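You operate a simulated robot arm through the tools that you are given. There is no shell and no other tool. Be economical: measure what you need, move in short steps, check, and stop when the job is done.

You are at the controls of a simulated two-armed robot. One attempt, no reset.

JOB
On the top of the white bench, pour about 40 ml from the small beaker with the orange band into the beaker with the yellow ring, holding that steady with the other hand, and put the small beaker with the orange band back.

It is judged by the outcome, as a careful person would: the job done as asked, and still so three seconds after it is handed in. It fails if anything else is knocked over, pushed out of place, dropped, spilled or broken.

ROBOT AND FRAMES
Two 7-joint arms with two-finger parallel grippers on one trunk, on a base that drives. Base frame: it is fixed to the floor where the robot stands at the start and does not move with it; the origin is under the middle of the robot, x ahead of it, y to its left, z up. Lengths are in m, angles in degrees, forces in N, time in s.
The left shoulder is at the start at [0.05, 0.158, 1.133], the right one opposite. With the tool pointing down near the work surface each hand reaches from about 0.2 to 0.66 m from the robot's upright axis, wherever it stands, measured 20 degrees to its own side. Payload 3.91 kg a hand.
Tool frame (each hand has its own): the origin (TCP) lies between the finger pads and is the grasp point; the fingertips stand 0.03 m ahead of it; z points along the fingers, y is the line along which they close. Largest opening 0.11 m; finger width 0.02, thickness 0.01; the body of the gripper, 0.048 by 0.112 m, starts 0.055 m behind the TCP.
Orientation is that of the tool frame in the base frame, as [roll, pitch, yaw] about the fixed x, y, z axes, in that order (R = Rz(yaw) Ry(pitch) Rx(roll)). With the fingers straight down and closing along the base's y, the tool's x points along the base's -x, its y along +y and its z along -z.

CONTROLS
- The arms move only by the tool jog_arm. It takes "left_deltas", "right_deltas" or both (then of equal length, played together; a hand with none holds still); each is a list of rows, each a list of 7 numbers: the shift along the base's x, y, z in units of 40 mm (1.0 is 40 mm), then the turn, a rotation vector about the base's x, y, z in units of 5 degrees (1.0 is 5 degrees), then the finger opening in cm, from 0 to 11. In form: [[x, y, z, ax, ay, az, hand], ...]. A call has 1 to 10 rows; each row shifts and turns the commanded pose from where the row before left it. A call with a number of a shift or a turn outside -1 to 1 is refused whole. Each row takes 0.2 s and may step no farther than 0.05 m and 8.6 degrees from the row before; otherwise, or with a gripper value out of range, the whole call is refused. Where a pose cannot be reached the arm comes as near as it can. A force on the tool above 40 N (or 10 N above the force at the start of the call, whichever is more), or a blocked arm, ends the call early, and 0.2 s more pass. The fingers move at their own pace (about 0.153 m/s each) and stop on an object; they squeeze with about 29 N. The grip force told is the motor's: it shows also when the fingers shut on nothing. Time passes only in rows, and 0.2 s behind the last, so rows that do not move let the fingers close. It gives the time, the measured TCP pose, the force on the tool (base axes), the opening and the grip force at its end, in the units of the frame above (readings bear some noise), with the torque about the TCP (base axes, N m) and any sound that the robot's microphone picked up, and new pictures: "show" is both (left out), scene, wrist or none (wrist: the cameras of the hands that moved).
- Cameras (640 x 400 px; columns grow to the right, rows downward): "scene" is now at [0.1434, -0.0023, 1.2981]; the picture's right is [-0.13, -0.99, 0.00], its down [-0.41, 0.05, -0.91] and it looks along [0.90, -0.11, -0.41] (base axes); focal length 214 px, centre (320, 200). "left" rides on the left gripper at [0.073, -0.017, -0.103] in its tool frame; the picture's right is [0.23, 0.97, 0.00], its down [-0.76, 0.18, -0.62] and it looks along [-0.61, 0.14, 0.78] (tool axes); focal length 222 px, centre (320, 200). "right" rides on the right gripper at [0.072, 0.017, -0.103] in its tool frame; the picture's right is [-0.23, 0.97, 0.00], its down [-0.76, -0.18, -0.62] and it looks along [-0.61, -0.14, 0.78] (tool axes); focal length 222 px, centre (320, 200). There is no depth. A picture from a camera that has moved, and an enlarged one, comes with that camera's place and axes in the base frame and with its lens. The place of the scene camera against the robot may be out by one fixed shift of up to 0.025 m in any direction.
- move_column(by): slides the trunk up (or, below 0, down) by that many m; the arms and the scene camera ride with it, the base frame stays. It gives what a move gives, with no picture.
- drive_base(legs): drives the robot by 1 to 6 legs, each [ahead, turn to the left] in m and degrees, along the robot's own axes; the way and the turn of a leg run together, so that a leg with both is an arc; at most 1.5 m and 180 degrees a leg. The arms and the cameras ride along, it lands a little off, and it stops where it bumps. It gives what a move gives, and a new picture of the scene camera.
- turn_head(pan, tilt): turns the head with the scene camera to pan (to the left, within 80 degrees either way) and tilt (down, from -29 to 69), counted from straight ahead of the robot. It gives what a move gives, and a new picture of the scene camera.
- inspect(camera, box): a new picture of the part [left, top, right, bottom] of that camera's present view, enlarged. The clock stands still meanwhile.
- job_done(): hands the job in; it is judged then, once.

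Go step by step. Nothing tells you exact positions but the pictures and the camera data: compare them with the known pose of the tool, close in by small moves and look again before you grip or let go. The budget is 120 turns and 260 pictures, counting those below and the enlarged ones. Unless the task says otherwise, let go and move clear before handing in.

The tools are called after "Call:" as a command line: name --argument value ..., lists and objects as JSON in quotes. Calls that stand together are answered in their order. jog_arm: Moves the arms, as the interface text tells. Its arguments: {"type":"object","properties":{"left_deltas":{"type":"array","items":{"type":"array","items":{"type":"number"}}},"right_deltas":{"type":"array","items":{"type":"array","items":{"type":"number"}}},"show":{"type":"string","enum":["both","scene","wrist","none"]}},"required":[]} The other tools are called the same way: move_column (by) slides the trunk up or down; drive_base (legs) drives the base; turn_head (pan, tilt) turns the head that bears the scene camera; inspect (camera, box) takes an enlarged picture of a part of a camera's view; job_done () hands the job in.

At the start:

```text
time_s: 0.0
left_eef_pos: [0.3674, 0.1663, 1.2805]
left_tool_rot: [180.0, 0.0, -179.9]
left_ft_force: [-0.6, 0.7, -0.9]
left_moment: [0.01, -0.01, -0.01]
left_gripper_width: 0.1097
left_grasp_force: 0.0
right_eef_pos: [0.3039, -0.1558, 1.2056]
right_tool_rot: [179.9, 0.1, 179.9]
right_ft_force: [0.3, 0.2, 0.6]
right_moment: [0.03, 0.0, 0.01]
right_gripper_width: 0.1101
right_grasp_force: 0.1
trunk travel left (down, up): [-0.375, 0.107]
robot x, y, heading: [-0.0021, -0.0019, 0.0]
head pan, tilt: [-7.2, 24.3]
```

scene: 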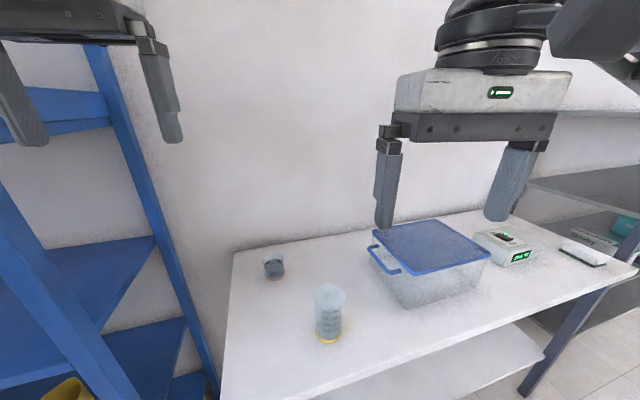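
right: 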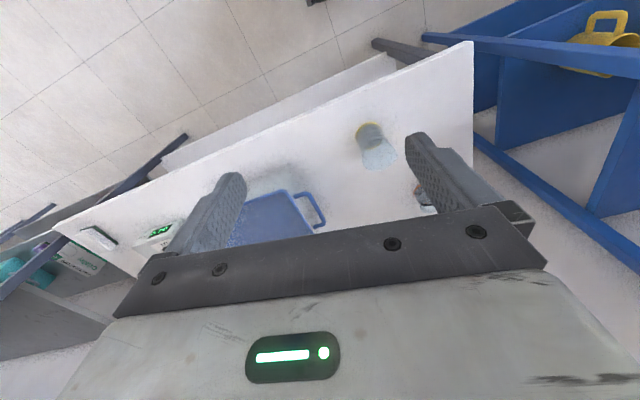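
left: 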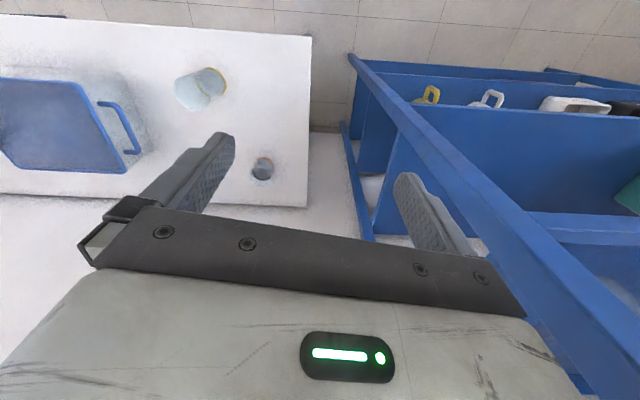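

I see the small beaker at the back left of the bench and the yellow-ringed one in front of it, with a lidded box to their right. I'll take enlarged views to measure them.

Call:
inspect --camera "scene" --box '[220, 230, 380, 370]'

Call:
inspect --camera "left" --box '[140, 40, 320, 210]'

Call:
inspect --camera "right" --box '[320, 90, 480, 230]'

```text
2.86 times, centred on (300, 300) of scene
camera zoom: at [0.1434, -0.0023, 1.2981], right [-0.13, -0.99, 0.0], down [-0.41, 0.05, -0.91], along [0.9, -0.11, -0.41], focal length 613 px, centre (377, -86)
```

zoom: 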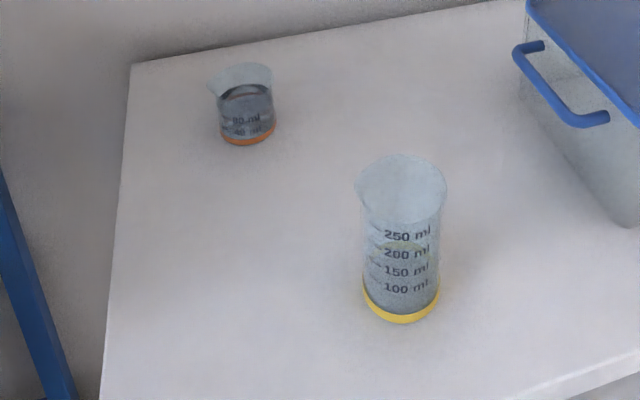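

```text
2.35 times, centred on (230, 125) of left
camera zoom: at [0.2954, 0.1496, 1.384], right [-0.23, 0.97, 0.0], down [0.76, 0.18, 0.62], along [0.61, 0.14, -0.78], focal length 523 px, centre (532, 376)
```

zoom: 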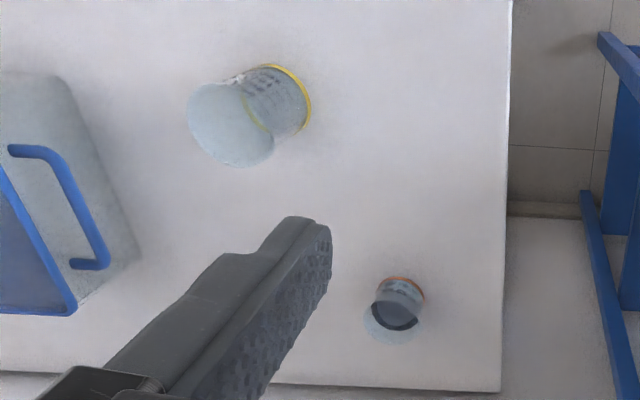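

```text
2.86 times, centred on (400, 160) of right
camera zoom: at [0.232, -0.1391, 1.3098], right [0.23, 0.97, 0.0], down [0.76, -0.18, 0.62], along [0.61, -0.14, -0.78], focal length 635 px, centre (91, 314)
```

zoom: 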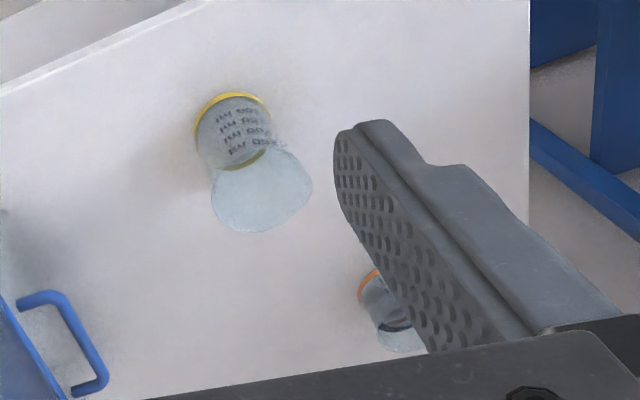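

The bench top is at about z 0.81. The small beaker is near (0.656, 0.058), and the yellow one near (0.462, -0.071) with its rim at about 0.914. I'll bring the left hand down, still well clear, for a closer look at both.

Call:
jog_arm --left_deltas '[[0.5, -0.1, -1, 0, 0, 0, 11], [0.5, -0.1, -1, 0, 0, 0, 11], [0.5, -0.1, -1, 0, 0, 0, 11], [0.5, -0.1, -1, 0, 0, 0, 11], [0.5, -0.1, -1, 0, 0, 0, 11]]' --show "none"

Call:
inspect --camera "left" --box '[120, 40, 440, 240]'

Call:
inspect --camera "scene" --box '[250, 245, 300, 285]'

```text
time_s: 1.2
left_eef_pos: [0.4557, 0.1403, 1.0933]
left_tool_rot: [179.7, 1.8, 179.8]
left_ft_force: [0.5, 0.0, -0.6]
left_moment: [0.0, -0.01, 0.02]
left_gripper_width: 0.1098
left_grasp_force: 0.0
right_eef_pos: [0.289, -0.162, 1.2097]
right_tool_rot: [179.5, 0.9, 179.8]
right_ft_force: [0.2, 0.5, -0.3]
right_moment: [0.02, 0.02, 0.0]
right_gripper_width: 0.11
right_grasp_force: 0.0
trunk travel left (down, up): [-0.375, 0.107]
robot x, y, heading: [-0.0011, -0.0012, 0.0]
head pan, tilt: [-7.2, 24.3]
```

```text
2.00 times, centred on (280, 140) of left
camera zoom: at [0.3799, 0.123, 1.1951], right [-0.22, 0.97, 0.0], down [0.74, 0.17, 0.65], along [0.63, 0.14, -0.76], focal length 444 px, centre (400, 320)
```

zoom: 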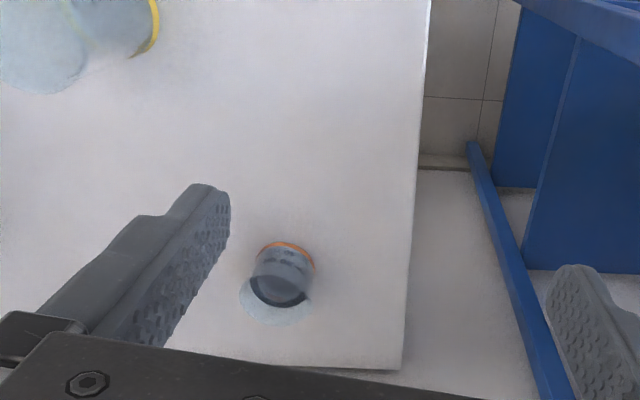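

```text
10.00 times, centred on (275, 265) of scene
camera zoom: at [0.1264, -0.0091, 1.3005], right [-0.12, -0.99, -0.01], down [-0.39, 0.06, -0.92], along [0.91, -0.11, -0.4], focal length 2145 px, centre (770, -450)
```

zoom: 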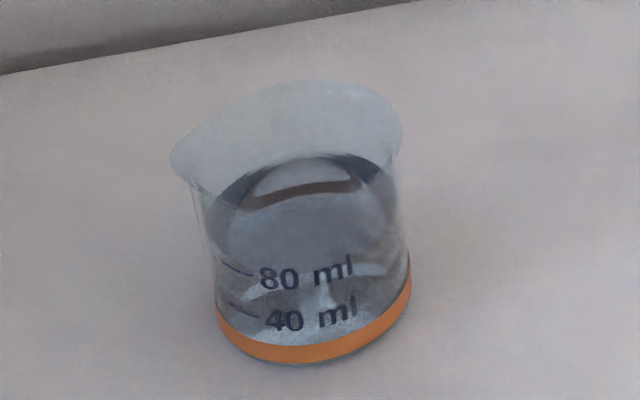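

The spout of the small beaker points to the robot's left, about 98° in azimuth, and it holds about 110 ml. So the right hand will take it with the fingers heading to +y and +x, pitched 45°, and pour to the left. The left hand will hold the yellow-ringed beaker. I'll turn both hands first, high up.

Call:
jog_arm --left_deltas '[[-0.3, 0.25, 0.2, 0, -1, 0, 11], [-0.3, 0.25, 0.2, 0, -1, 0, 11], [-0.3, 0.25, 0.2, 0, -1, 0, 11], [-0.3, 0.25, 0.2, 0, -1, 0, 11], [-0.3, 0.25, 0.2, 0, -1, 0, 11], [-0.3, 0.25, 0.2, 0, -1, 0, 11], [-0.3, 0.25, 0.2, 0, -1, 0, 11], [-0.3, 0.25, 0, 0, -1, 0, 11], [0, 0, 0, 0, -1, 0, 11]]' --right_deltas '[[0.2, 0, -0.1, 0, -1, 0, 11], [0.2, 0, -0.1, 0, -1, 0, 11], [0.2, 0, -0.1, 0, -1, 0, 11], [0.2, 0, -0.1, 0, -1, 0, 11], [0.2, 0, -0.1, 0, -1, 0, 11], [0.2, 0, -0.1, 0, -1, 0, 11], [0.2, 0, -0.1, 0, -1, 0, 11], [0.2, 0, -0.1, 0, -1, 0, 11], [0.2, 0, -0.1, 0, -1, 0, 11]]' --show "scene"

```text
time_s: 3.2
left_eef_pos: [0.3723, 0.2268, 1.1351]
left_tool_rot: [-179.8, 45.1, -179.9]
left_ft_force: [0.2, -0.6, 0.4]
left_moment: [-0.02, 0.0, 0.03]
left_gripper_width: 0.1098
left_grasp_force: 0.1
right_eef_pos: [0.3741, -0.1558, 1.1697]
right_tool_rot: [179.8, 45.1, 180.0]
right_ft_force: [-0.5, 0.4, -0.1]
right_moment: [0.0, -0.01, -0.02]
right_gripper_width: 0.1101
right_grasp_force: 0.1
trunk travel left (down, up): [-0.375, 0.107]
robot x, y, heading: [0.001, 0.0035, 0.0]
head pan, tilt: [-7.2, 24.3]
camera scene: at [0.1434, -0.0024, 1.2981], right [-0.13, -0.99, 0.0], down [-0.41, 0.05, -0.91], along [0.9, -0.11, -0.41], focal length 214 px, centre (320, 200)
```

scene: 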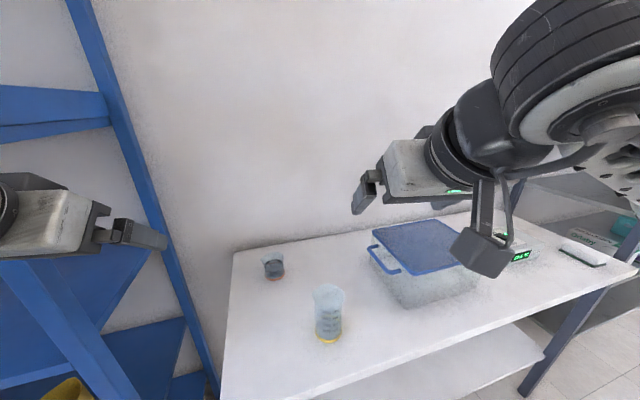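

Both hands are pitched 45°. Next I'll yaw the right hand to heading +60° while moving it above the area between the box and the beakers, and yaw the left hand to heading -40°.

Call:
jog_arm --left_deltas '[[0, 0, 0, 0, 0, -1, 11], [0, 0, 0, 0, 0, -1, 11], [0, 0, 0, 0, 0, -1, 11], [0, 0, 0, 0, 0, -1, 11], [0, 0, 0, 0, 0, -1, 11], [0, 0, 0, 0, 0, -1, 11], [0, 0, 0, 0, 0, -1, 11], [0, 0, 0, 0, 0, -1, 11], [0, 0, 0, 0, 0, 0, 11], [0, 0, 0, 0, 0, 0, 11]]' --right_deltas '[[0.39, 0.1, -0.15, 0, 0, 1, 11], [0.39, 0.1, -0.15, 0, 0, 1, 11], [0.39, 0.1, -0.15, 0, 0, 1, 11], [0.39, 0.1, -0.15, 0, 0, 1, 11], [0.39, 0.1, -0.15, 0, 0, 1, 11], [0.39, 0.1, -0.15, 0, 0, 1, 11], [0.39, 0.1, -0.15, 0, 0, 1, 11], [0.39, 0.1, -0.15, 0, 0, 1, 11], [0.39, 0.1, -0.15, 0, 0, 1, 11], [0.39, 0.1, -0.15, 0, 0, 1, 11]]' --show "both"

```text
time_s: 5.4
left_eef_pos: [0.3713, 0.2266, 1.1361]
left_tool_rot: [-179.9, 44.9, 140.0]
left_ft_force: [-0.2, 0.3, -0.1]
left_moment: [0.01, 0.0, 0.03]
left_gripper_width: 0.1099
left_grasp_force: 0.0
right_eef_pos: [0.5237, -0.1192, 1.1123]
right_tool_rot: [179.8, 45.0, -132.4]
right_ft_force: [0.8, 0.0, 0.3]
right_moment: [0.01, 0.0, 0.0]
right_gripper_width: 0.1101
right_grasp_force: 0.0
right hand out of reach, approached as far as the arm can: row 10
trunk travel left (down, up): [-0.375, 0.107]
robot x, y, heading: [-0.0005, 0.0018, -0.2]
head pan, tilt: [-7.2, 24.3]
camera scene: at [0.1431, -0.0023, 1.2981], right [-0.13, -0.99, 0.0], down [-0.41, 0.05, -0.91], along [0.9, -0.11, -0.41], focal length 214 px, centre (320, 200)
camera right: at [0.4271, -0.1997, 1.135], right [-0.61, 0.78, 0.16], down [0.2, -0.05, 0.98], along [0.77, 0.63, -0.12], focal length 222 px, centre (320, 200)
camera left: at [0.2653, 0.2935, 1.1589], right [0.5, 0.85, -0.16], down [0.19, 0.07, 0.98], along [0.84, -0.52, -0.12], focal length 222 px, centre (320, 200)
```

scene: 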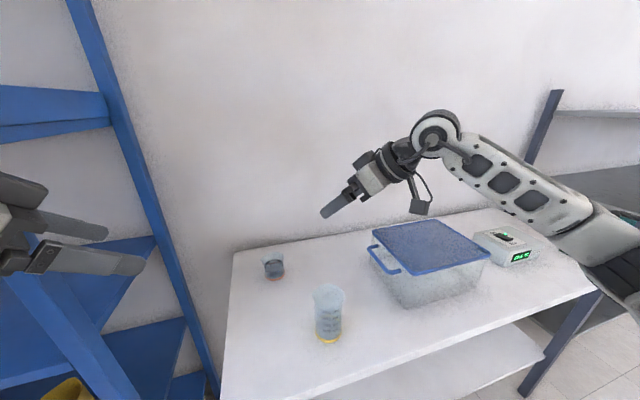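
right: 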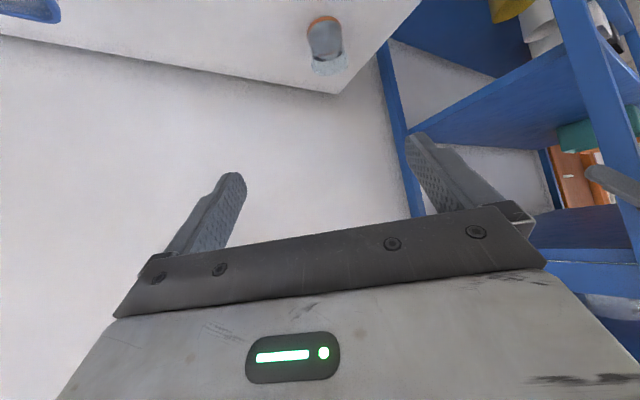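
left: 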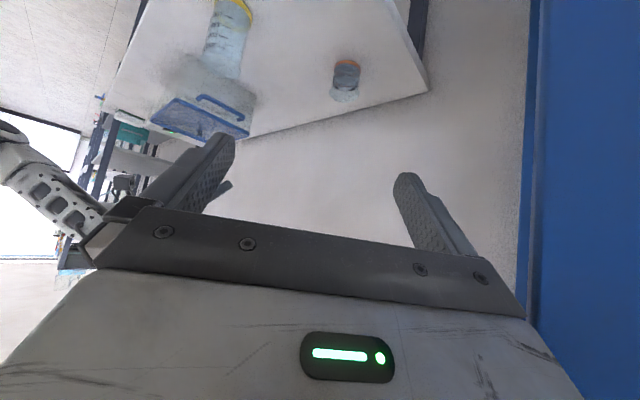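

The right wrist stops at about heading 47°, so I'll use 45°. Before holding any liquid I'll rehearse the pour tilt in the air to see if the arm can do it.

Call:
jog_arm --right_deltas '[[-0.5, -0.2, 0, 0, 0, -0.6, 11], [-0.5, -0.2, 0, -1, 0, 0, 11], [-0.5, -0.2, 0, -1, 0, 0, 11], [-0.5, -0.2, 0, -1, 0, 0, 11], [0, 0, 0, -1, 0, 0, 11], [0, 0, 0, -1, 0, 0, 11], [0, 0, 0, -1, 0, 0, 11], [0, 0, 0, -1, 0, 0, 11], [0, 0, 0, -1, 0, 0, 11], [0, 0, 0, -1, 0, 0, 11]]' --show "none"

Call:
jog_arm --right_deltas '[[0, 0, 0, -1, 0, 0, 11], [0, 0, 0, -1, 0, 0, 11], [0, 0, 0, -1, 0, 0, 11], [0, 0, 0, -1, 0, 0, 11], [0, 0, 0, -1, 0, 0, 11], [0, 0, 0, -1, 0, 0, 11]]' --show "scene"

```text
time_s: 7.6
left_eef_pos: [0.3706, 0.2261, 1.1363]
left_tool_rot: [-179.9, 45.0, 140.1]
left_ft_force: [0.2, -0.1, 0.3]
left_moment: [0.0, -0.01, -0.01]
left_gripper_width: 0.11
left_grasp_force: 0.1
right_eef_pos: [0.4438, -0.1493, 1.1126]
right_tool_rot: [-151.0, 7.7, -119.3]
right_ft_force: [-0.4, -0.6, 0.3]
right_moment: [0.01, 0.0, 0.01]
right_gripper_width: 0.11
right_grasp_force: 0.2
trunk travel left (down, up): [-0.375, 0.107]
robot x, y, heading: [0.0016, -0.0027, 0.0]
head pan, tilt: [-7.2, 24.3]
```

```text
time_s: 9.0
left_eef_pos: [0.3717, 0.227, 1.1362]
left_tool_rot: [-180.0, 45.1, 140.2]
left_ft_force: [0.6, 0.3, -0.1]
left_moment: [0.0, 0.0, 0.01]
left_gripper_width: 0.1101
left_grasp_force: 0.1
right_eef_pos: [0.445, -0.1494, 1.1124]
right_tool_rot: [-136.1, -18.6, -120.6]
right_ft_force: [-0.1, 0.1, -0.3]
right_moment: [-0.03, 0.03, 0.03]
right_gripper_width: 0.11
right_grasp_force: 0.1
trunk travel left (down, up): [-0.375, 0.107]
robot x, y, heading: [0.0004, 0.0009, -0.0]
head pan, tilt: [-7.2, 24.3]
camera scene: at [0.1433, -0.0021, 1.2981], right [-0.13, -0.99, 0.0], down [-0.41, 0.05, -0.91], along [0.9, -0.11, -0.41], focal length 214 px, centre (320, 200)
```

scene: 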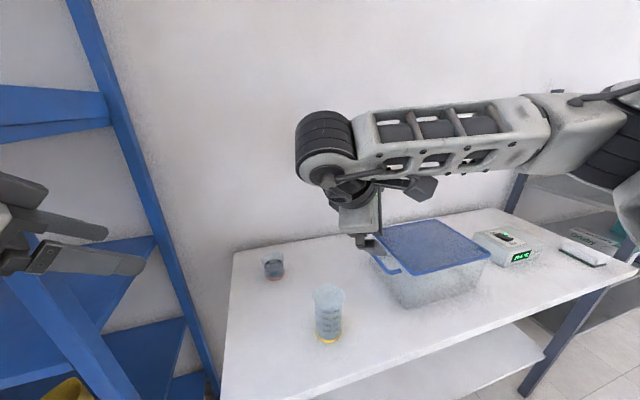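

The full 75° tilt is reachable. I'll undo it and go to a standoff above and behind the small beaker.

Call:
jog_arm --right_deltas '[[0, 0, 0, 1, 0, 0, 11], [0, 0, 0, 1, 0, 0, 11], [0, 0, 0, 1, 0, 0, 11], [0, 0, 0, 1, 0, 0, 11], [0, 0, 0, 1, 0, 0, 11], [0, 0, 0, 1, 0, 0, 11], [0, 0, 0, 1, 0, 0, 11], [0, 0, 0, 1, 0, 0, 11]]' --show "none"

Call:
jog_arm --right_deltas '[[0, 0, 0, 1, 0, 0, 11], [0, 0, 0, 1, 0, 0, 11], [0, 0, 0, 1, 0, 0, 11], [0, 0, 0, 1, 0, 0, 11], [0, 0, 0, 1, 0, 0, 11], [0, 0, 0, 1, 0, 0, 11], [0, 0, 0, 1, 0, 0, 11], [0.7, 0.5, -0.3, 0, 0, 0, 11], [0.7, 0.5, -0.3, 0, 0, 0, 11], [0.7, 0.5, -0.3, 0, 0, 0, 11]]' --show "both"

```text
time_s: 10.8
left_eef_pos: [0.3722, 0.2272, 1.1357]
left_tool_rot: [-179.9, 45.0, 140.1]
left_ft_force: [-0.5, 0.9, 0.4]
left_moment: [0.02, 0.0, -0.02]
left_gripper_width: 0.1099
left_grasp_force: 0.0
right_eef_pos: [0.4444, -0.1506, 1.1117]
right_tool_rot: [-156.1, 16.5, -120.3]
right_ft_force: [-0.5, -0.3, -0.2]
right_moment: [0.0, 0.0, -0.01]
right_gripper_width: 0.1099
right_grasp_force: 0.1
trunk travel left (down, up): [-0.375, 0.107]
robot x, y, heading: [-0.0014, -0.0005, -0.1]
head pan, tilt: [-7.2, 24.3]
```

```text
time_s: 13.0
left_eef_pos: [0.3716, 0.2259, 1.1358]
left_tool_rot: [-179.8, 44.9, 140.1]
left_ft_force: [0.1, -0.2, -0.2]
left_moment: [0.02, 0.02, 0.01]
left_gripper_width: 0.1099
left_grasp_force: 0.1
right_eef_pos: [0.5306, -0.0872, 1.0779]
right_tool_rot: [179.8, 44.9, -133.3]
right_ft_force: [-0.6, 0.4, -0.4]
right_moment: [-0.04, -0.02, -0.01]
right_gripper_width: 0.11
right_grasp_force: 0.1
trunk travel left (down, up): [-0.375, 0.107]
robot x, y, heading: [0.0006, 0.0022, -0.2]
head pan, tilt: [-7.2, 24.3]
camera scene: at [0.1437, -0.002, 1.298], right [-0.13, -0.99, 0.0], down [-0.41, 0.05, -0.91], along [0.9, -0.11, -0.41], focal length 214 px, centre (320, 200)
camera right: at [0.4343, -0.1668, 1.1001], right [-0.6, 0.78, 0.16], down [0.2, -0.05, 0.98], along [0.77, 0.62, -0.12], focal length 222 px, centre (320, 200)
```

scene: 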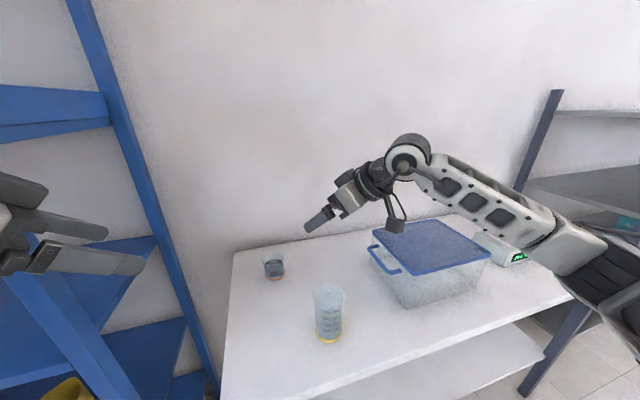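
right: 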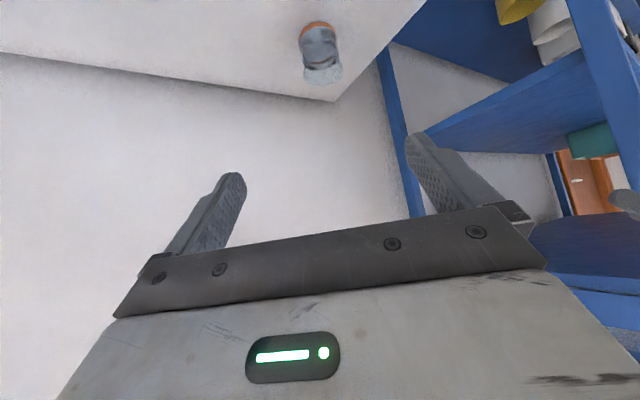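

The forearm would get fairly low near the box, so I'll raise the trunk to keep the elbow high. Then I'll measure the small beaker again.

Call:
inspect --camera "right" --box '[270, 10, 370, 90]'

Call:
move_column --by 0.1

Call:
inspect --camera "scene" --box '[220, 230, 400, 350]'

```text
5.00 times, centred on (320, 50) of right
camera zoom: at [0.4343, -0.1668, 1.1001], right [-0.6, 0.78, 0.16], down [0.2, -0.05, 0.98], along [0.77, 0.62, -0.12], focal length 1111 px, centre (320, 950)
```

zoom: 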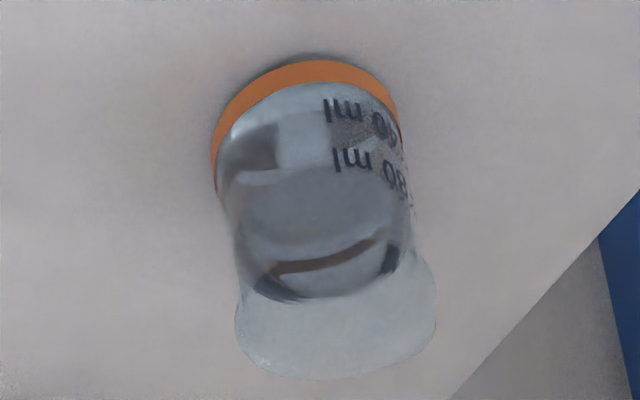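

```text
time_s: 14.3
left_eef_pos: [0.371, 0.2258, 1.2357]
left_tool_rot: [-179.9, 45.0, 140.1]
left_ft_force: [0.2, -0.3, -0.6]
left_moment: [-0.02, 0.01, 0.04]
left_gripper_width: 0.1102
left_grasp_force: 0.0
right_eef_pos: [0.5307, -0.0871, 1.177]
right_tool_rot: [179.8, 45.0, -133.2]
right_ft_force: [-0.3, 0.9, -0.1]
right_moment: [-0.03, -0.01, 0.0]
right_gripper_width: 0.1099
right_grasp_force: 0.0
trunk travel left (down, up): [-0.475, 0.007]
robot x, y, heading: [-0.0022, 0.0008, 0.0]
head pan, tilt: [-7.2, 24.3]
```

```text
3.33 times, centred on (310, 290) of scene
camera zoom: at [0.1435, -0.0022, 1.398], right [-0.13, -0.99, 0.0], down [-0.41, 0.05, -0.91], along [0.9, -0.11, -0.41], focal length 715 px, centre (353, -100)
```

zoom: 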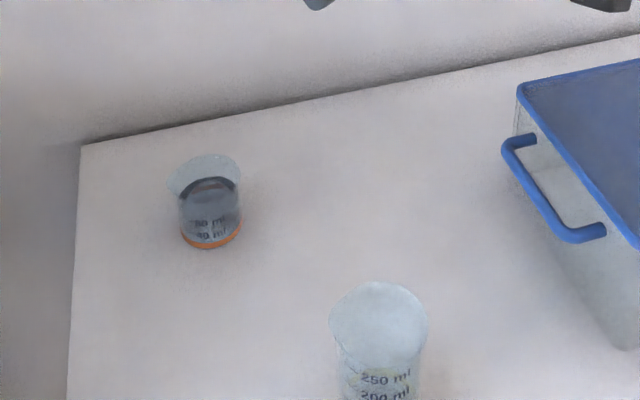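

The small beaker's axis is at about (0.659, 0.060), bench about 0.803, rim about 0.87, diameter 58 mm. I'll go above it and then descend vertically, so the wrist camera stays clear of the yellow beaker.

Call:
jog_arm --right_deltas '[[0.51, 0.59, -0.65, 0, 0, 0, 11], [0.51, 0.59, -0.65, 0, 0, 0, 11], [0.51, 0.59, -0.65, 0, 0, 0, 11], [0.51, 0.59, -0.65, 0, 0, 0, 11], [0.51, 0.59, -0.65, 0, 0, 0, 11], [0.51, 0.59, -0.65, 0, 0, 0, 11], [0, 0, 0, 0, 0, 0, 11]]' --show "both"

```text
time_s: 15.9
left_eef_pos: [0.3713, 0.2266, 1.2368]
left_tool_rot: [-179.8, 45.0, 140.1]
left_ft_force: [0.9, -0.3, -0.4]
left_moment: [-0.01, 0.02, 0.04]
left_gripper_width: 0.11
left_grasp_force: 0.1
right_eef_pos: [0.6233, 0.0177, 1.0596]
right_tool_rot: [179.8, 45.0, -133.2]
right_ft_force: [0.8, -0.2, -0.2]
right_moment: [-0.01, -0.02, 0.0]
right_gripper_width: 0.1101
right_grasp_force: 0.1
right hand out of reach, approached as far as the arm can: row 5, 6
trunk travel left (down, up): [-0.475, 0.007]
robot x, y, heading: [0.002, -0.0005, 0.1]
head pan, tilt: [-7.2, 24.3]
camera scene: at [0.1433, -0.0024, 1.3981], right [-0.13, -0.99, 0.0], down [-0.41, 0.05, -0.91], along [0.9, -0.11, -0.41], focal length 214 px, centre (320, 200)
camera right: at [0.5265, -0.0621, 1.0821], right [-0.6, 0.78, 0.16], down [0.2, -0.05, 0.98], along [0.77, 0.62, -0.12], focal length 222 px, centre (320, 200)
```

scene: 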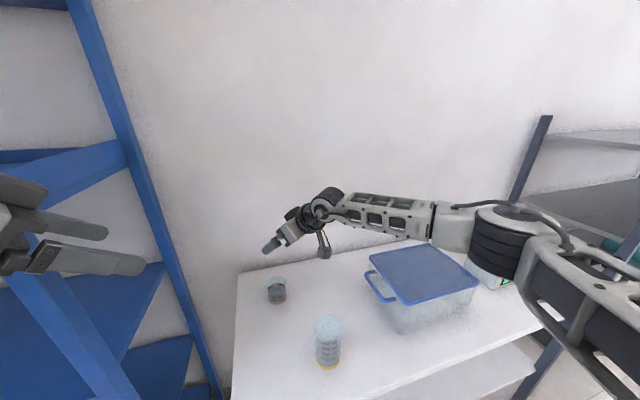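
right: 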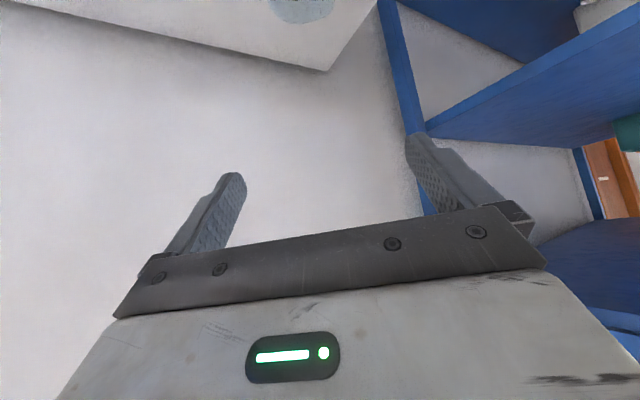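

The small beaker is out of the right arm's reach from here, so the base must go nearer. I'll look down to see the clearance between base and bench.

Call:
turn_head --pan 0 --tilt 69

```text
time_s: 17.1
left_eef_pos: [0.3708, 0.2256, 1.2362]
left_tool_rot: [-179.9, 45.0, 140.1]
left_ft_force: [-0.6, -0.6, 0.0]
left_moment: [-0.05, 0.02, 0.04]
left_gripper_width: 0.11
left_grasp_force: 0.1
right_eef_pos: [0.6238, 0.0175, 1.06]
right_tool_rot: [179.8, 45.0, -133.2]
right_ft_force: [0.4, -0.2, 0.3]
right_moment: [0.03, 0.02, 0.0]
right_gripper_width: 0.1102
right_grasp_force: 0.0
trunk travel left (down, up): [-0.475, 0.007]
robot x, y, heading: [0.0023, -0.0005, -0.1]
head pan, tilt: [0.0, 68.8]
camera scene: at [0.1078, 0.0093, 1.3375], right [0.0, -1.0, 0.0], down [-0.93, 0.0, -0.36], along [0.36, 0.0, -0.93], focal length 214 px, centre (320, 200)
```

scene: 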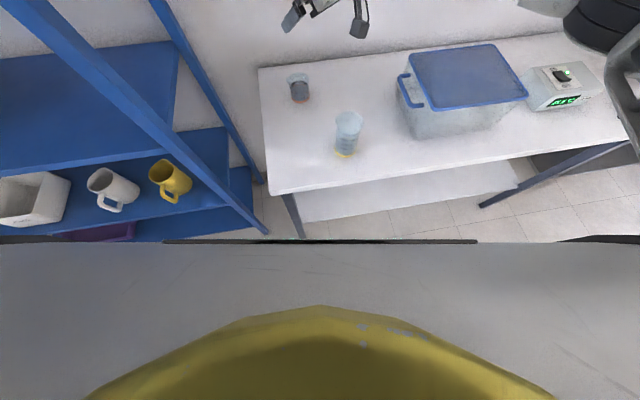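

From the first wrist pictures, floor is visible close in front of the base. The base front is therefore near x = 0.2, and there is room to move up. I'll draw the right hand back and drive 0.10 m ahead.

Call:
jog_arm --right_deltas '[[-0.7, -0.3, 0.4, 0, 0, 0, 11], [-0.7, -0.3, 0.4, 0, 0, 0, 11], [-0.7, -0.3, 0.2, 0, 0, 0, 11], [-0.7, -0.3, 0, 0, 0, 0, 11]]' --show "none"

Call:
drive_base --legs '[[0.1, 0]]'

Call:
turn_head --pan -5 --tilt 42

```text
time_s: 18.1
left_eef_pos: [0.3716, 0.2268, 1.2377]
left_tool_rot: [-179.8, 45.0, 140.1]
left_ft_force: [-0.5, -0.4, -0.1]
left_moment: [-0.02, 0.02, -0.02]
left_gripper_width: 0.1101
left_grasp_force: 0.2
right_eef_pos: [0.5116, -0.0309, 1.0997]
right_tool_rot: [179.8, 45.0, -133.2]
right_ft_force: [-0.3, 0.0, -0.5]
right_moment: [0.01, 0.02, -0.02]
right_gripper_width: 0.1098
right_grasp_force: 0.0
trunk travel left (down, up): [-0.475, 0.007]
robot x, y, heading: [0.0025, 0.0002, -0.4]
head pan, tilt: [0.0, 68.8]
```

```text
time_s: 19.0
left_eef_pos: [0.418, 0.2188, 1.2346]
left_tool_rot: [-179.2, 44.5, 139.7]
left_ft_force: [-0.1, -5.6, 0.4]
left_moment: [0.34, 0.01, 0.16]
left_gripper_width: 0.11
left_grasp_force: 0.0
right_eef_pos: [0.5658, -0.0321, 1.0976]
right_tool_rot: [179.7, 45.0, -133.2]
right_ft_force: [0.1, 0.0, 0.9]
right_moment: [0.0, -0.02, 0.03]
right_gripper_width: 0.1103
right_grasp_force: 0.0
trunk travel left (down, up): [-0.475, 0.007]
robot x, y, heading: [0.0551, 0.001, -0.1]
head pan, tilt: [0.0, 68.8]
stopped in leg 1: the force on the tool passed its limit at 96 N (the readings are from after the stop); the commanded pose is now the measured one
camera scene: at [0.1601, 0.0078, 1.3375], right [0.0, -1.0, 0.0], down [-0.93, 0.0, -0.36], along [0.36, 0.0, -0.93], focal length 214 px, centre (320, 200)
```

scene: 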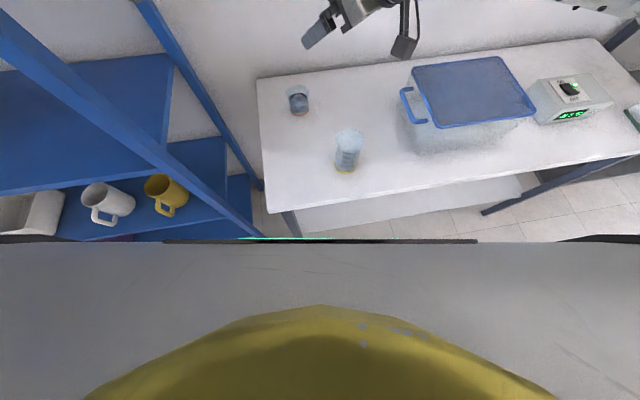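

```text
time_s: 19.9
left_eef_pos: [0.4163, 0.2199, 1.2354]
left_tool_rot: [-179.4, 44.6, 139.7]
left_ft_force: [0.7, -9.4, -1.6]
left_moment: [0.43, 0.02, 0.19]
left_gripper_width: 0.1102
left_grasp_force: 0.1
right_eef_pos: [0.5646, -0.0316, 1.0988]
right_tool_rot: [179.6, 45.0, -133.2]
right_ft_force: [-0.8, -0.2, 0.0]
right_moment: [0.01, 0.01, 0.0]
right_gripper_width: 0.1098
right_grasp_force: 0.1
trunk travel left (down, up): [-0.475, 0.007]
robot x, y, heading: [0.0526, -0.002, 0.1]
head pan, tilt: [-5.0, 42.0]
camera scene: at [0.1874, 0.0, 1.3705], right [-0.09, -1.0, 0.0], down [-0.67, 0.06, -0.74], along [0.74, -0.06, -0.67], focal length 214 px, centre (320, 200)
```

scene: 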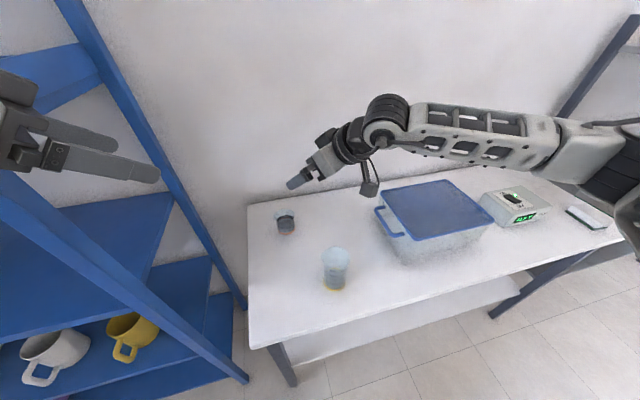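

The left hand touched the blue shelf upright during the drive; nothing looks displaced. I'll bring the left hand away from it, to the right.

Call:
jog_arm --left_deltas '[[-0.2, -0.5, 0, 0, 0, 0, 11], [-0.2, -0.8, 0, 0, 0, 0, 11], [-0.2, -0.8, 0, 0, 0, 0, 11]]' --show "both"

```text
time_s: 20.8
left_eef_pos: [0.3937, 0.1352, 1.236]
left_tool_rot: [-179.4, 44.7, 139.9]
left_ft_force: [-0.1, 0.0, -0.3]
left_moment: [0.01, -0.02, 0.02]
left_gripper_width: 0.1098
left_grasp_force: 0.0
right_eef_pos: [0.5652, -0.0305, 1.0992]
right_tool_rot: [179.7, 44.9, -133.1]
right_ft_force: [-0.7, 0.5, -0.1]
right_moment: [-0.02, 0.0, -0.01]
right_gripper_width: 0.1102
right_grasp_force: 0.1
trunk travel left (down, up): [-0.475, 0.007]
robot x, y, heading: [0.0552, 0.0008, -0.2]
head pan, tilt: [-5.0, 42.0]
camera scene: at [0.1875, 0.0009, 1.3706], right [-0.09, -1.0, 0.0], down [-0.67, 0.06, -0.74], along [0.74, -0.06, -0.67], focal length 214 px, centre (320, 200)
camera left: at [0.2889, 0.2028, 1.2586], right [0.51, 0.84, -0.17], down [0.2, 0.07, 0.98], along [0.84, -0.53, -0.13], focal length 222 px, centre (320, 200)
```

scene: 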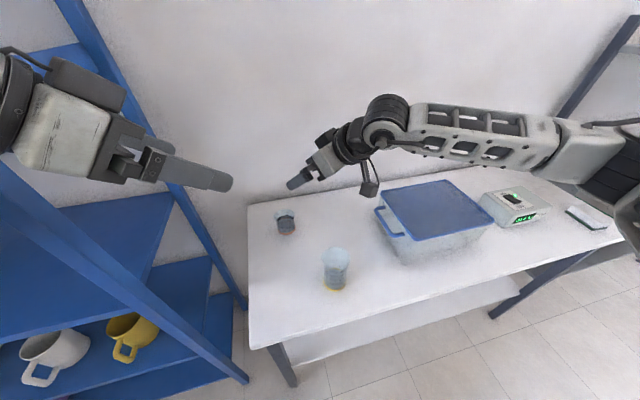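
left: 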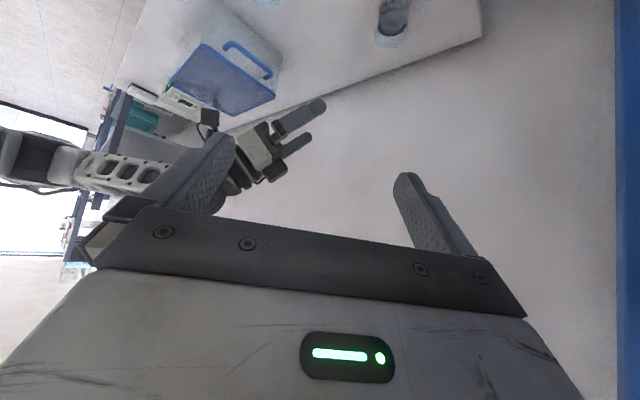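

Clear now. With 5 cm gained, I'll try the right hand above the small beaker again.

Call:
jog_arm --right_deltas '[[0.56, 0.53, -0.62, 0, 0, 0, 11], [0.56, 0.53, -0.62, 0, 0, 0, 11], [0.56, 0.53, -0.62, 0, 0, 0, 11], [0.56, 0.53, -0.62, 0, 0, 0, 11], [0, 0, 0, 0, 0, 0, 11]]' --show "both"

```text
time_s: 21.9
left_eef_pos: [0.3934, 0.1348, 1.2354]
left_tool_rot: [-179.3, 44.6, 139.8]
left_ft_force: [1.0, 0.2, -0.5]
left_moment: [0.04, 0.0, -0.02]
left_gripper_width: 0.1097
left_grasp_force: 0.0
right_eef_pos: [0.6583, 0.0557, 0.9957]
right_tool_rot: [179.6, 45.0, -133.1]
right_ft_force: [0.4, -0.5, -0.3]
right_moment: [-0.01, -0.02, 0.03]
right_gripper_width: 0.1099
right_grasp_force: 0.1
trunk travel left (down, up): [-0.475, 0.007]
robot x, y, heading: [0.0492, -0.0025, -0.2]
head pan, tilt: [-5.0, 42.0]
camera scene: at [0.187, 0.0014, 1.3707], right [-0.09, -1.0, 0.0], down [-0.67, 0.06, -0.74], along [0.74, -0.06, -0.67], focal length 214 px, centre (320, 200)
camera right: at [0.5614, -0.0254, 1.0192], right [-0.6, 0.78, 0.16], down [0.2, -0.05, 0.98], along [0.77, 0.62, -0.12], focal length 222 px, centre (320, 200)
```

scene: 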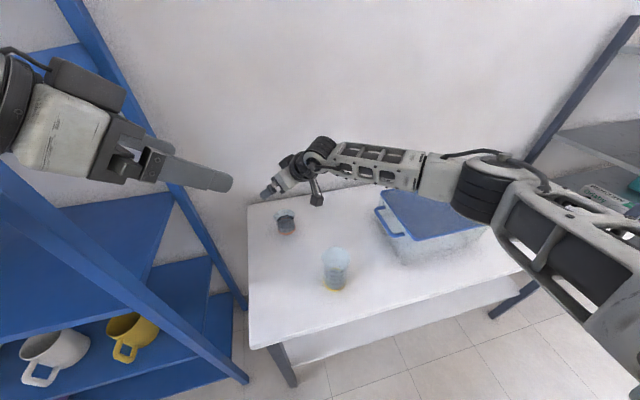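
right: 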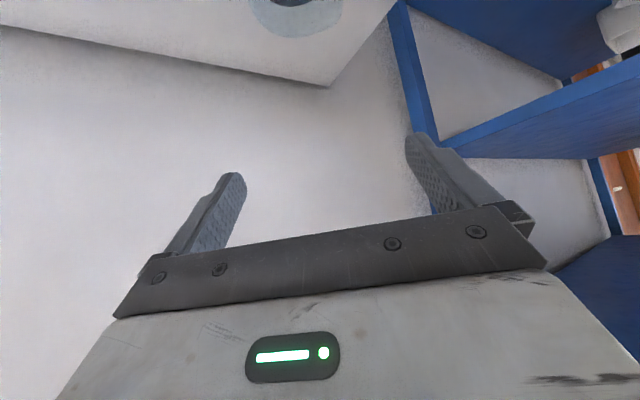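

The alignment agrees with the picture (the rim is predicted at column 296 and seen there). I'll come down vertically in part and look again.

Call:
jog_arm --right_deltas '[[-0.12, -0.05, -0.6, 0, 0, 0, 11], [0, 0, -0.6, 0, 0, 0, 11], [0, 0, -0.6, 0, 0, 0, 11], [0, 0, 0, 0, 0, 0, 11]]' --show "both"

```text
time_s: 22.9
left_eef_pos: [0.3945, 0.1364, 1.2359]
left_tool_rot: [-179.3, 44.7, 139.8]
left_ft_force: [0.1, 0.3, 0.4]
left_moment: [0.0, -0.01, -0.01]
left_gripper_width: 0.1103
left_grasp_force: 0.0
right_eef_pos: [0.6501, 0.0525, 0.9272]
right_tool_rot: [179.8, 44.9, -133.2]
right_ft_force: [-0.3, -0.5, 0.5]
right_moment: [0.01, -0.02, 0.03]
right_gripper_width: 0.11
right_grasp_force: 0.1
trunk travel left (down, up): [-0.475, 0.007]
robot x, y, heading: [0.0531, -0.0012, 0.2]
head pan, tilt: [-5.0, 42.0]
camera scene: at [0.1871, 0.0017, 1.3707], right [-0.09, -1.0, 0.0], down [-0.67, 0.06, -0.74], along [0.74, -0.06, -0.67], focal length 214 px, centre (320, 200)
camera right: at [0.553, -0.0274, 0.9499], right [-0.6, 0.78, 0.16], down [0.2, -0.05, 0.98], along [0.77, 0.62, -0.13], focal length 222 px, centre (320, 200)
```

scene: 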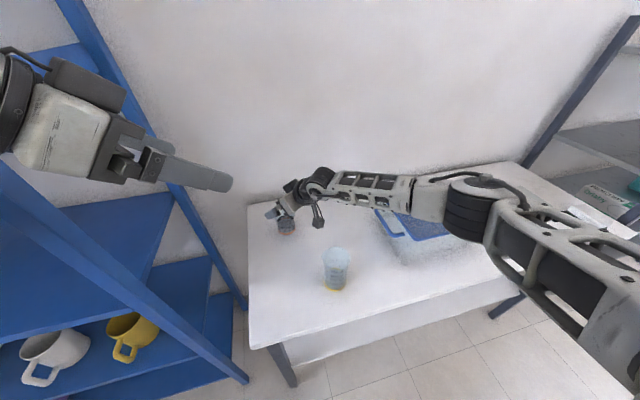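
right: 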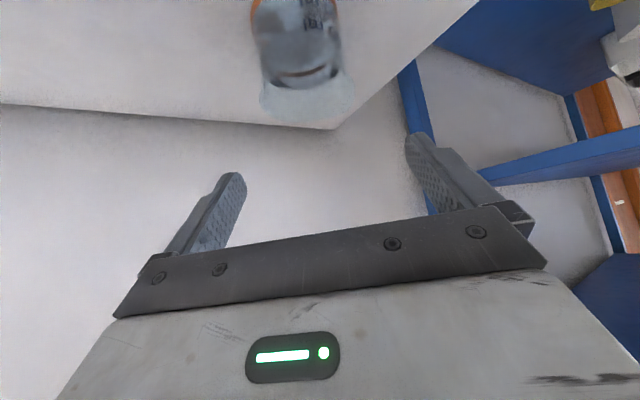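

Alignment still agrees and the forearm clears the box. I'll descend the last 8 cm to grip height, z about 0.845.

Call:
jog_arm --right_deltas '[[0.08, 0.03, -0.5, 0, 0, 0, 11], [0, 0, -0.5, 0, 0, 0, 11], [0, 0, -0.5, 0, 0, 0, 11], [0, 0, -0.5, 0, 0, 0, 11], [0, 0, 0, 0, 0, 0, 11]]' --show "both"

Call:
inspect --camera "scene" --box '[240, 160, 440, 300]'

```text
time_s: 24.1
left_eef_pos: [0.3948, 0.1339, 1.2362]
left_tool_rot: [-179.2, 44.6, 139.8]
left_ft_force: [-0.6, -0.5, 0.1]
left_moment: [-0.04, 0.02, -0.03]
left_gripper_width: 0.1099
left_grasp_force: 0.0
right_eef_pos: [0.6579, 0.0543, 0.8574]
right_tool_rot: [-178.2, 46.0, -133.8]
right_ft_force: [0.4, -0.1, 0.0]
right_moment: [0.0, 0.01, 0.0]
right_gripper_width: 0.1101
right_grasp_force: 0.1
right hand out of reach, approached as far as the arm can: row 4
trunk travel left (down, up): [-0.475, 0.007]
robot x, y, heading: [0.0481, -0.0001, 0.0]
head pan, tilt: [-5.0, 42.0]
camera scene: at [0.1872, 0.0017, 1.3707], right [-0.09, -1.0, 0.0], down [-0.67, 0.06, -0.74], along [0.74, -0.06, -0.67], focal length 214 px, centre (320, 200)
camera right: at [0.5589, -0.0224, 0.8767], right [-0.58, 0.8, 0.14], down [0.17, -0.06, 0.98], along [0.8, 0.59, -0.1], focal length 222 px, centre (320, 200)
```

scene: 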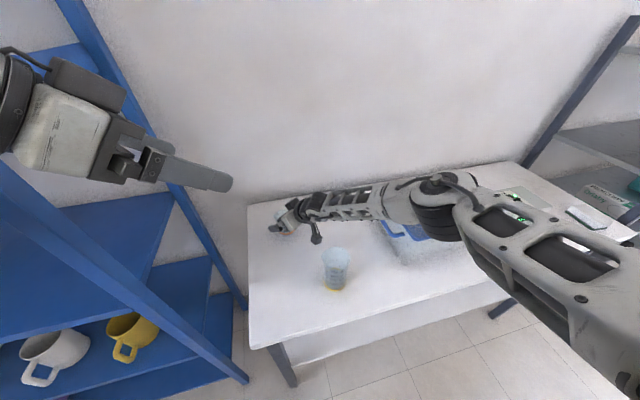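
right: 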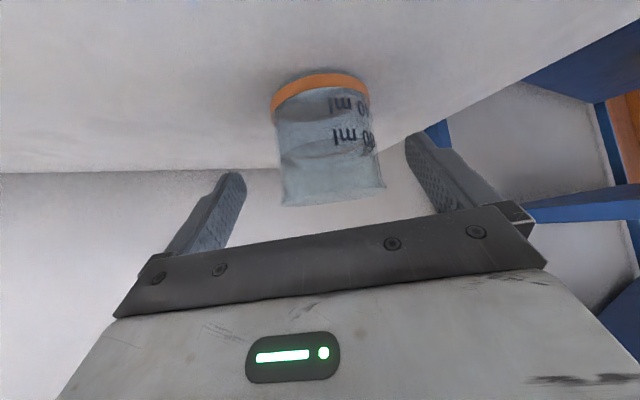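

```text
2.86 times, centred on (340, 230) of scene
camera zoom: at [0.1872, 0.0017, 1.3707], right [-0.09, -1.0, 0.0], down [-0.67, 0.06, -0.74], along [0.74, -0.06, -0.67], focal length 613 px, centre (263, 114)
```

zoom: 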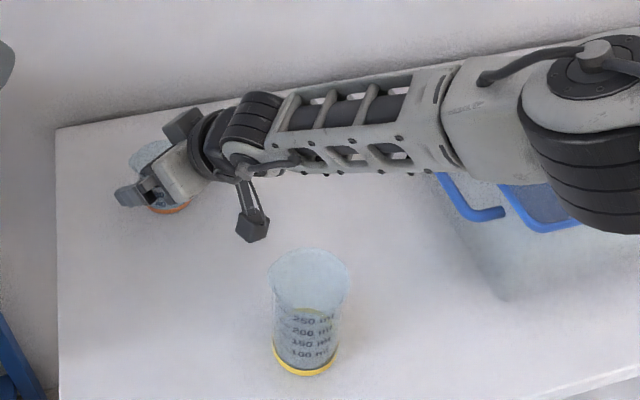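

The arm is at its reach limit 1.5 cm too high. I'll lower the trunk by 15 mm to bring the fingers to the right height.

Call:
move_column --by -0.016

Call:
jog_arm --right_deltas '[[0, 0, 0, 0, 0, 0, 9]]' --show "both"

```text
time_s: 24.8
left_eef_pos: [0.3939, 0.1356, 1.2197]
left_tool_rot: [-179.4, 44.7, 139.8]
left_ft_force: [0.6, 0.0, 0.0]
left_moment: [0.01, 0.02, 0.03]
left_gripper_width: 0.1101
left_grasp_force: 0.0
right_eef_pos: [0.6585, 0.0538, 0.8404]
right_tool_rot: [-178.2, 46.1, -133.7]
right_ft_force: [0.4, -0.1, -0.3]
right_moment: [0.0, 0.0, 0.0]
right_gripper_width: 0.11
right_grasp_force: 0.1
trunk travel left (down, up): [-0.459, 0.023]
robot x, y, heading: [0.0538, -0.0036, -0.1]
head pan, tilt: [-5.0, 42.0]
```

```text
time_s: 25.2
left_eef_pos: [0.3941, 0.1349, 1.2191]
left_tool_rot: [-179.3, 44.8, 139.7]
left_ft_force: [0.0, -0.3, -0.3]
left_moment: [0.03, -0.01, -0.03]
left_gripper_width: 0.1099
left_grasp_force: 0.0
right_eef_pos: [0.6586, 0.0542, 0.8402]
right_tool_rot: [-178.2, 46.1, -133.6]
right_ft_force: [0.7, 0.2, 0.5]
right_moment: [0.0, 0.0, 0.03]
right_gripper_width: 0.0901
right_grasp_force: 0.1
trunk travel left (down, up): [-0.459, 0.023]
robot x, y, heading: [0.0526, 0.0, -0.3]
head pan, tilt: [-5.0, 42.0]
camera scene: at [0.1872, 0.0017, 1.3547], right [-0.09, -1.0, 0.0], down [-0.67, 0.06, -0.74], along [0.74, -0.06, -0.67], focal length 214 px, centre (320, 200)
camera right: at [0.5586, -0.0225, 0.8607], right [-0.58, 0.8, 0.14], down [0.17, -0.05, 0.98], along [0.8, 0.59, -0.1], focal length 222 px, centre (320, 200)
```

scene: 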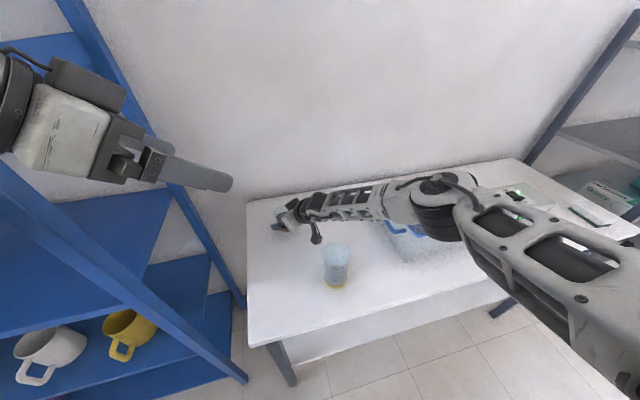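
right: 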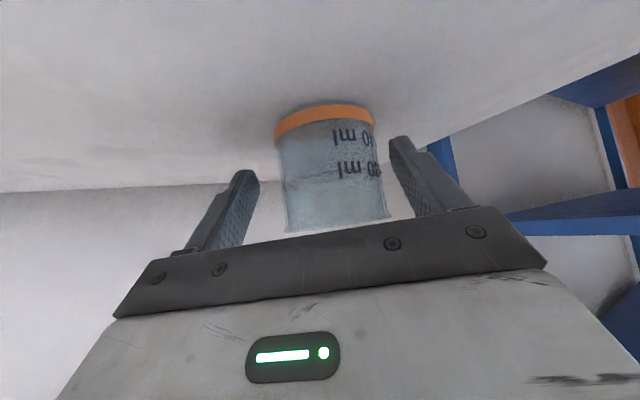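

The beaker sits about 8 mm off-centre, toward the right-hand finger in the picture. I'll shift sideways to centre it before closing.

Call:
jog_arm --right_deltas '[[-0.14, 0.14, 0, 0, 0, 0, 9], [0, 0, 0, 0, 0, 0, 9]]' --show "wrist"

```text
time_s: 25.8
left_eef_pos: [0.3938, 0.1353, 1.2188]
left_tool_rot: [-179.3, 44.8, 139.8]
left_ft_force: [-0.1, -0.3, 0.1]
left_moment: [0.0, -0.03, 0.05]
left_gripper_width: 0.1101
left_grasp_force: 0.0
right_eef_pos: [0.6541, 0.0585, 0.8407]
right_tool_rot: [-178.2, 46.1, -133.7]
right_ft_force: [0.5, -0.3, 0.0]
right_moment: [0.0, 0.02, 0.01]
right_gripper_width: 0.0898
right_grasp_force: 0.0
trunk travel left (down, up): [-0.459, 0.023]
robot x, y, heading: [0.0504, -0.0, -0.0]
head pan, tilt: [-5.0, 42.0]
camera right: at [0.5527, -0.0174, 0.8602], right [-0.58, 0.8, 0.14], down [0.17, -0.05, 0.98], along [0.8, 0.59, -0.1], focal length 222 px, centre (320, 200)
```

right: 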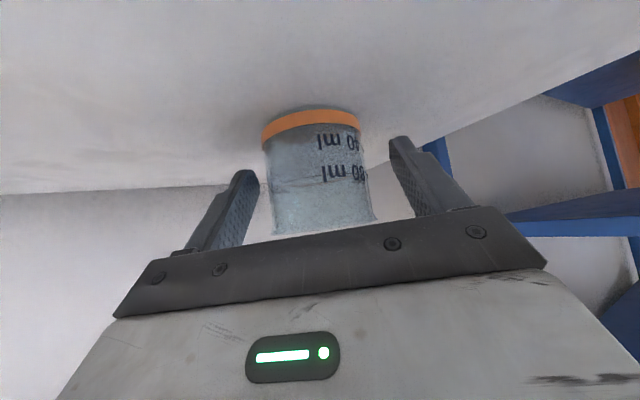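

Centred. Closing the fingers.

Call:
jog_arm --right_deltas '[[0, 0, 0, 0, 0, 0, 6.5], [0, 0, 0, 0, 0, 0, 5], [0, 0, 0, 0, 0, 0, 5], [0, 0, 0, 0, 0, 0, 5]]' --show "wrist"

```text
time_s: 26.8
left_eef_pos: [0.3929, 0.134, 1.2183]
left_tool_rot: [-179.4, 44.7, 139.7]
left_ft_force: [0.0, -0.5, -0.2]
left_moment: [-0.01, 0.0, 0.0]
left_gripper_width: 0.1099
left_grasp_force: 0.1
right_eef_pos: [0.6527, 0.0583, 0.8401]
right_tool_rot: [-178.2, 46.0, -133.7]
right_ft_force: [0.1, -0.6, 0.8]
right_moment: [0.02, 0.01, -0.02]
right_gripper_width: 0.0627
right_grasp_force: 29.0
trunk travel left (down, up): [-0.459, 0.023]
robot x, y, heading: [0.0507, 0.0024, -0.1]
head pan, tilt: [-5.0, 42.0]
camera right: at [0.5527, -0.0173, 0.8604], right [-0.58, 0.8, 0.14], down [0.17, -0.05, 0.98], along [0.8, 0.59, -0.1], focal length 222 px, centre (320, 200)
```

right: 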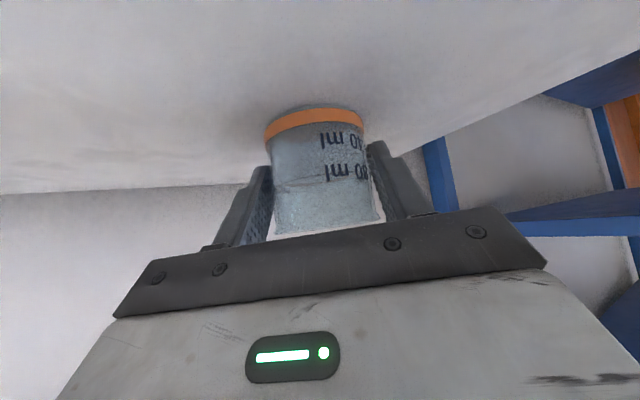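

Gripped (62.7 mm). I'll lift straight up slowly.

Call:
jog_arm --right_deltas '[[0, 0, 0.2, 0, 0, 0, 5], [0, 0, 0.4, 0, 0, 0, 5], [0, 0, 0.5, 0, 0, 0, 5], [0, 0, 0.5, 0, 0, 0, 5], [0, 0, 0.5, 0, 0, 0, 5], [0, 0, 0.5, 0, 0, 0, 5], [0, 0, 0.5, 0, 0, 0, 5], [0, 0, 0.4, 0, 0, 0, 5]]' --show "both"

```text
time_s: 28.6
left_eef_pos: [0.3931, 0.1351, 1.2196]
left_tool_rot: [-179.3, 44.7, 139.8]
left_ft_force: [-0.3, 0.4, 0.5]
left_moment: [0.01, 0.04, 0.02]
left_gripper_width: 0.1098
left_grasp_force: 0.0
right_eef_pos: [0.6546, 0.0587, 0.9796]
right_tool_rot: [-178.2, 46.1, -133.7]
right_ft_force: [0.2, -0.6, -0.5]
right_moment: [0.0, 0.02, -0.03]
right_gripper_width: 0.0623
right_grasp_force: 28.7
trunk travel left (down, up): [-0.459, 0.023]
robot x, y, heading: [0.0554, -0.0022, 0.0]
head pan, tilt: [-5.0, 42.0]
camera scene: at [0.1872, 0.0017, 1.3546], right [-0.09, -1.0, 0.0], down [-0.67, 0.06, -0.74], along [0.74, -0.06, -0.67], focal length 214 px, centre (320, 200)
camera right: at [0.5545, -0.0171, 0.9997], right [-0.58, 0.8, 0.14], down [0.17, -0.05, 0.98], along [0.8, 0.59, -0.1], focal length 222 px, centre (320, 200)
```

scene: 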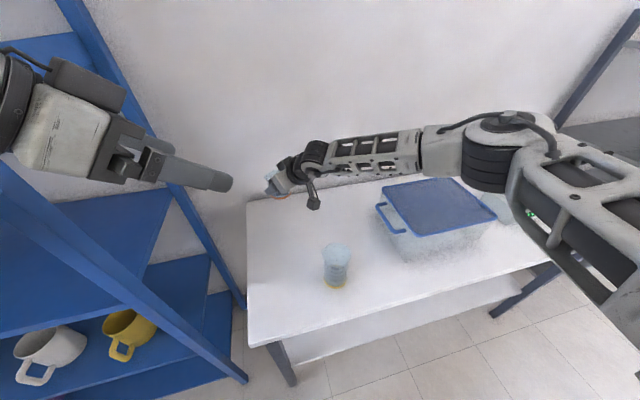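
right: 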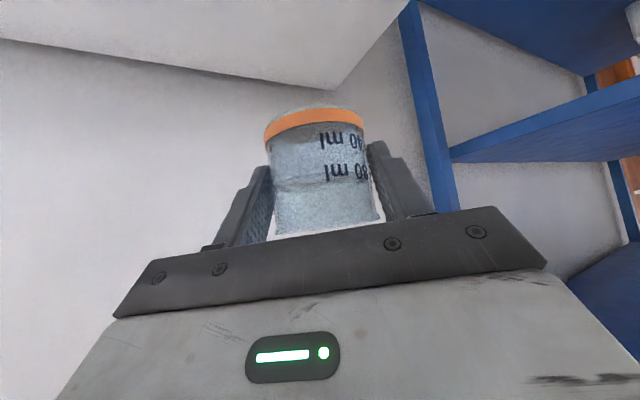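

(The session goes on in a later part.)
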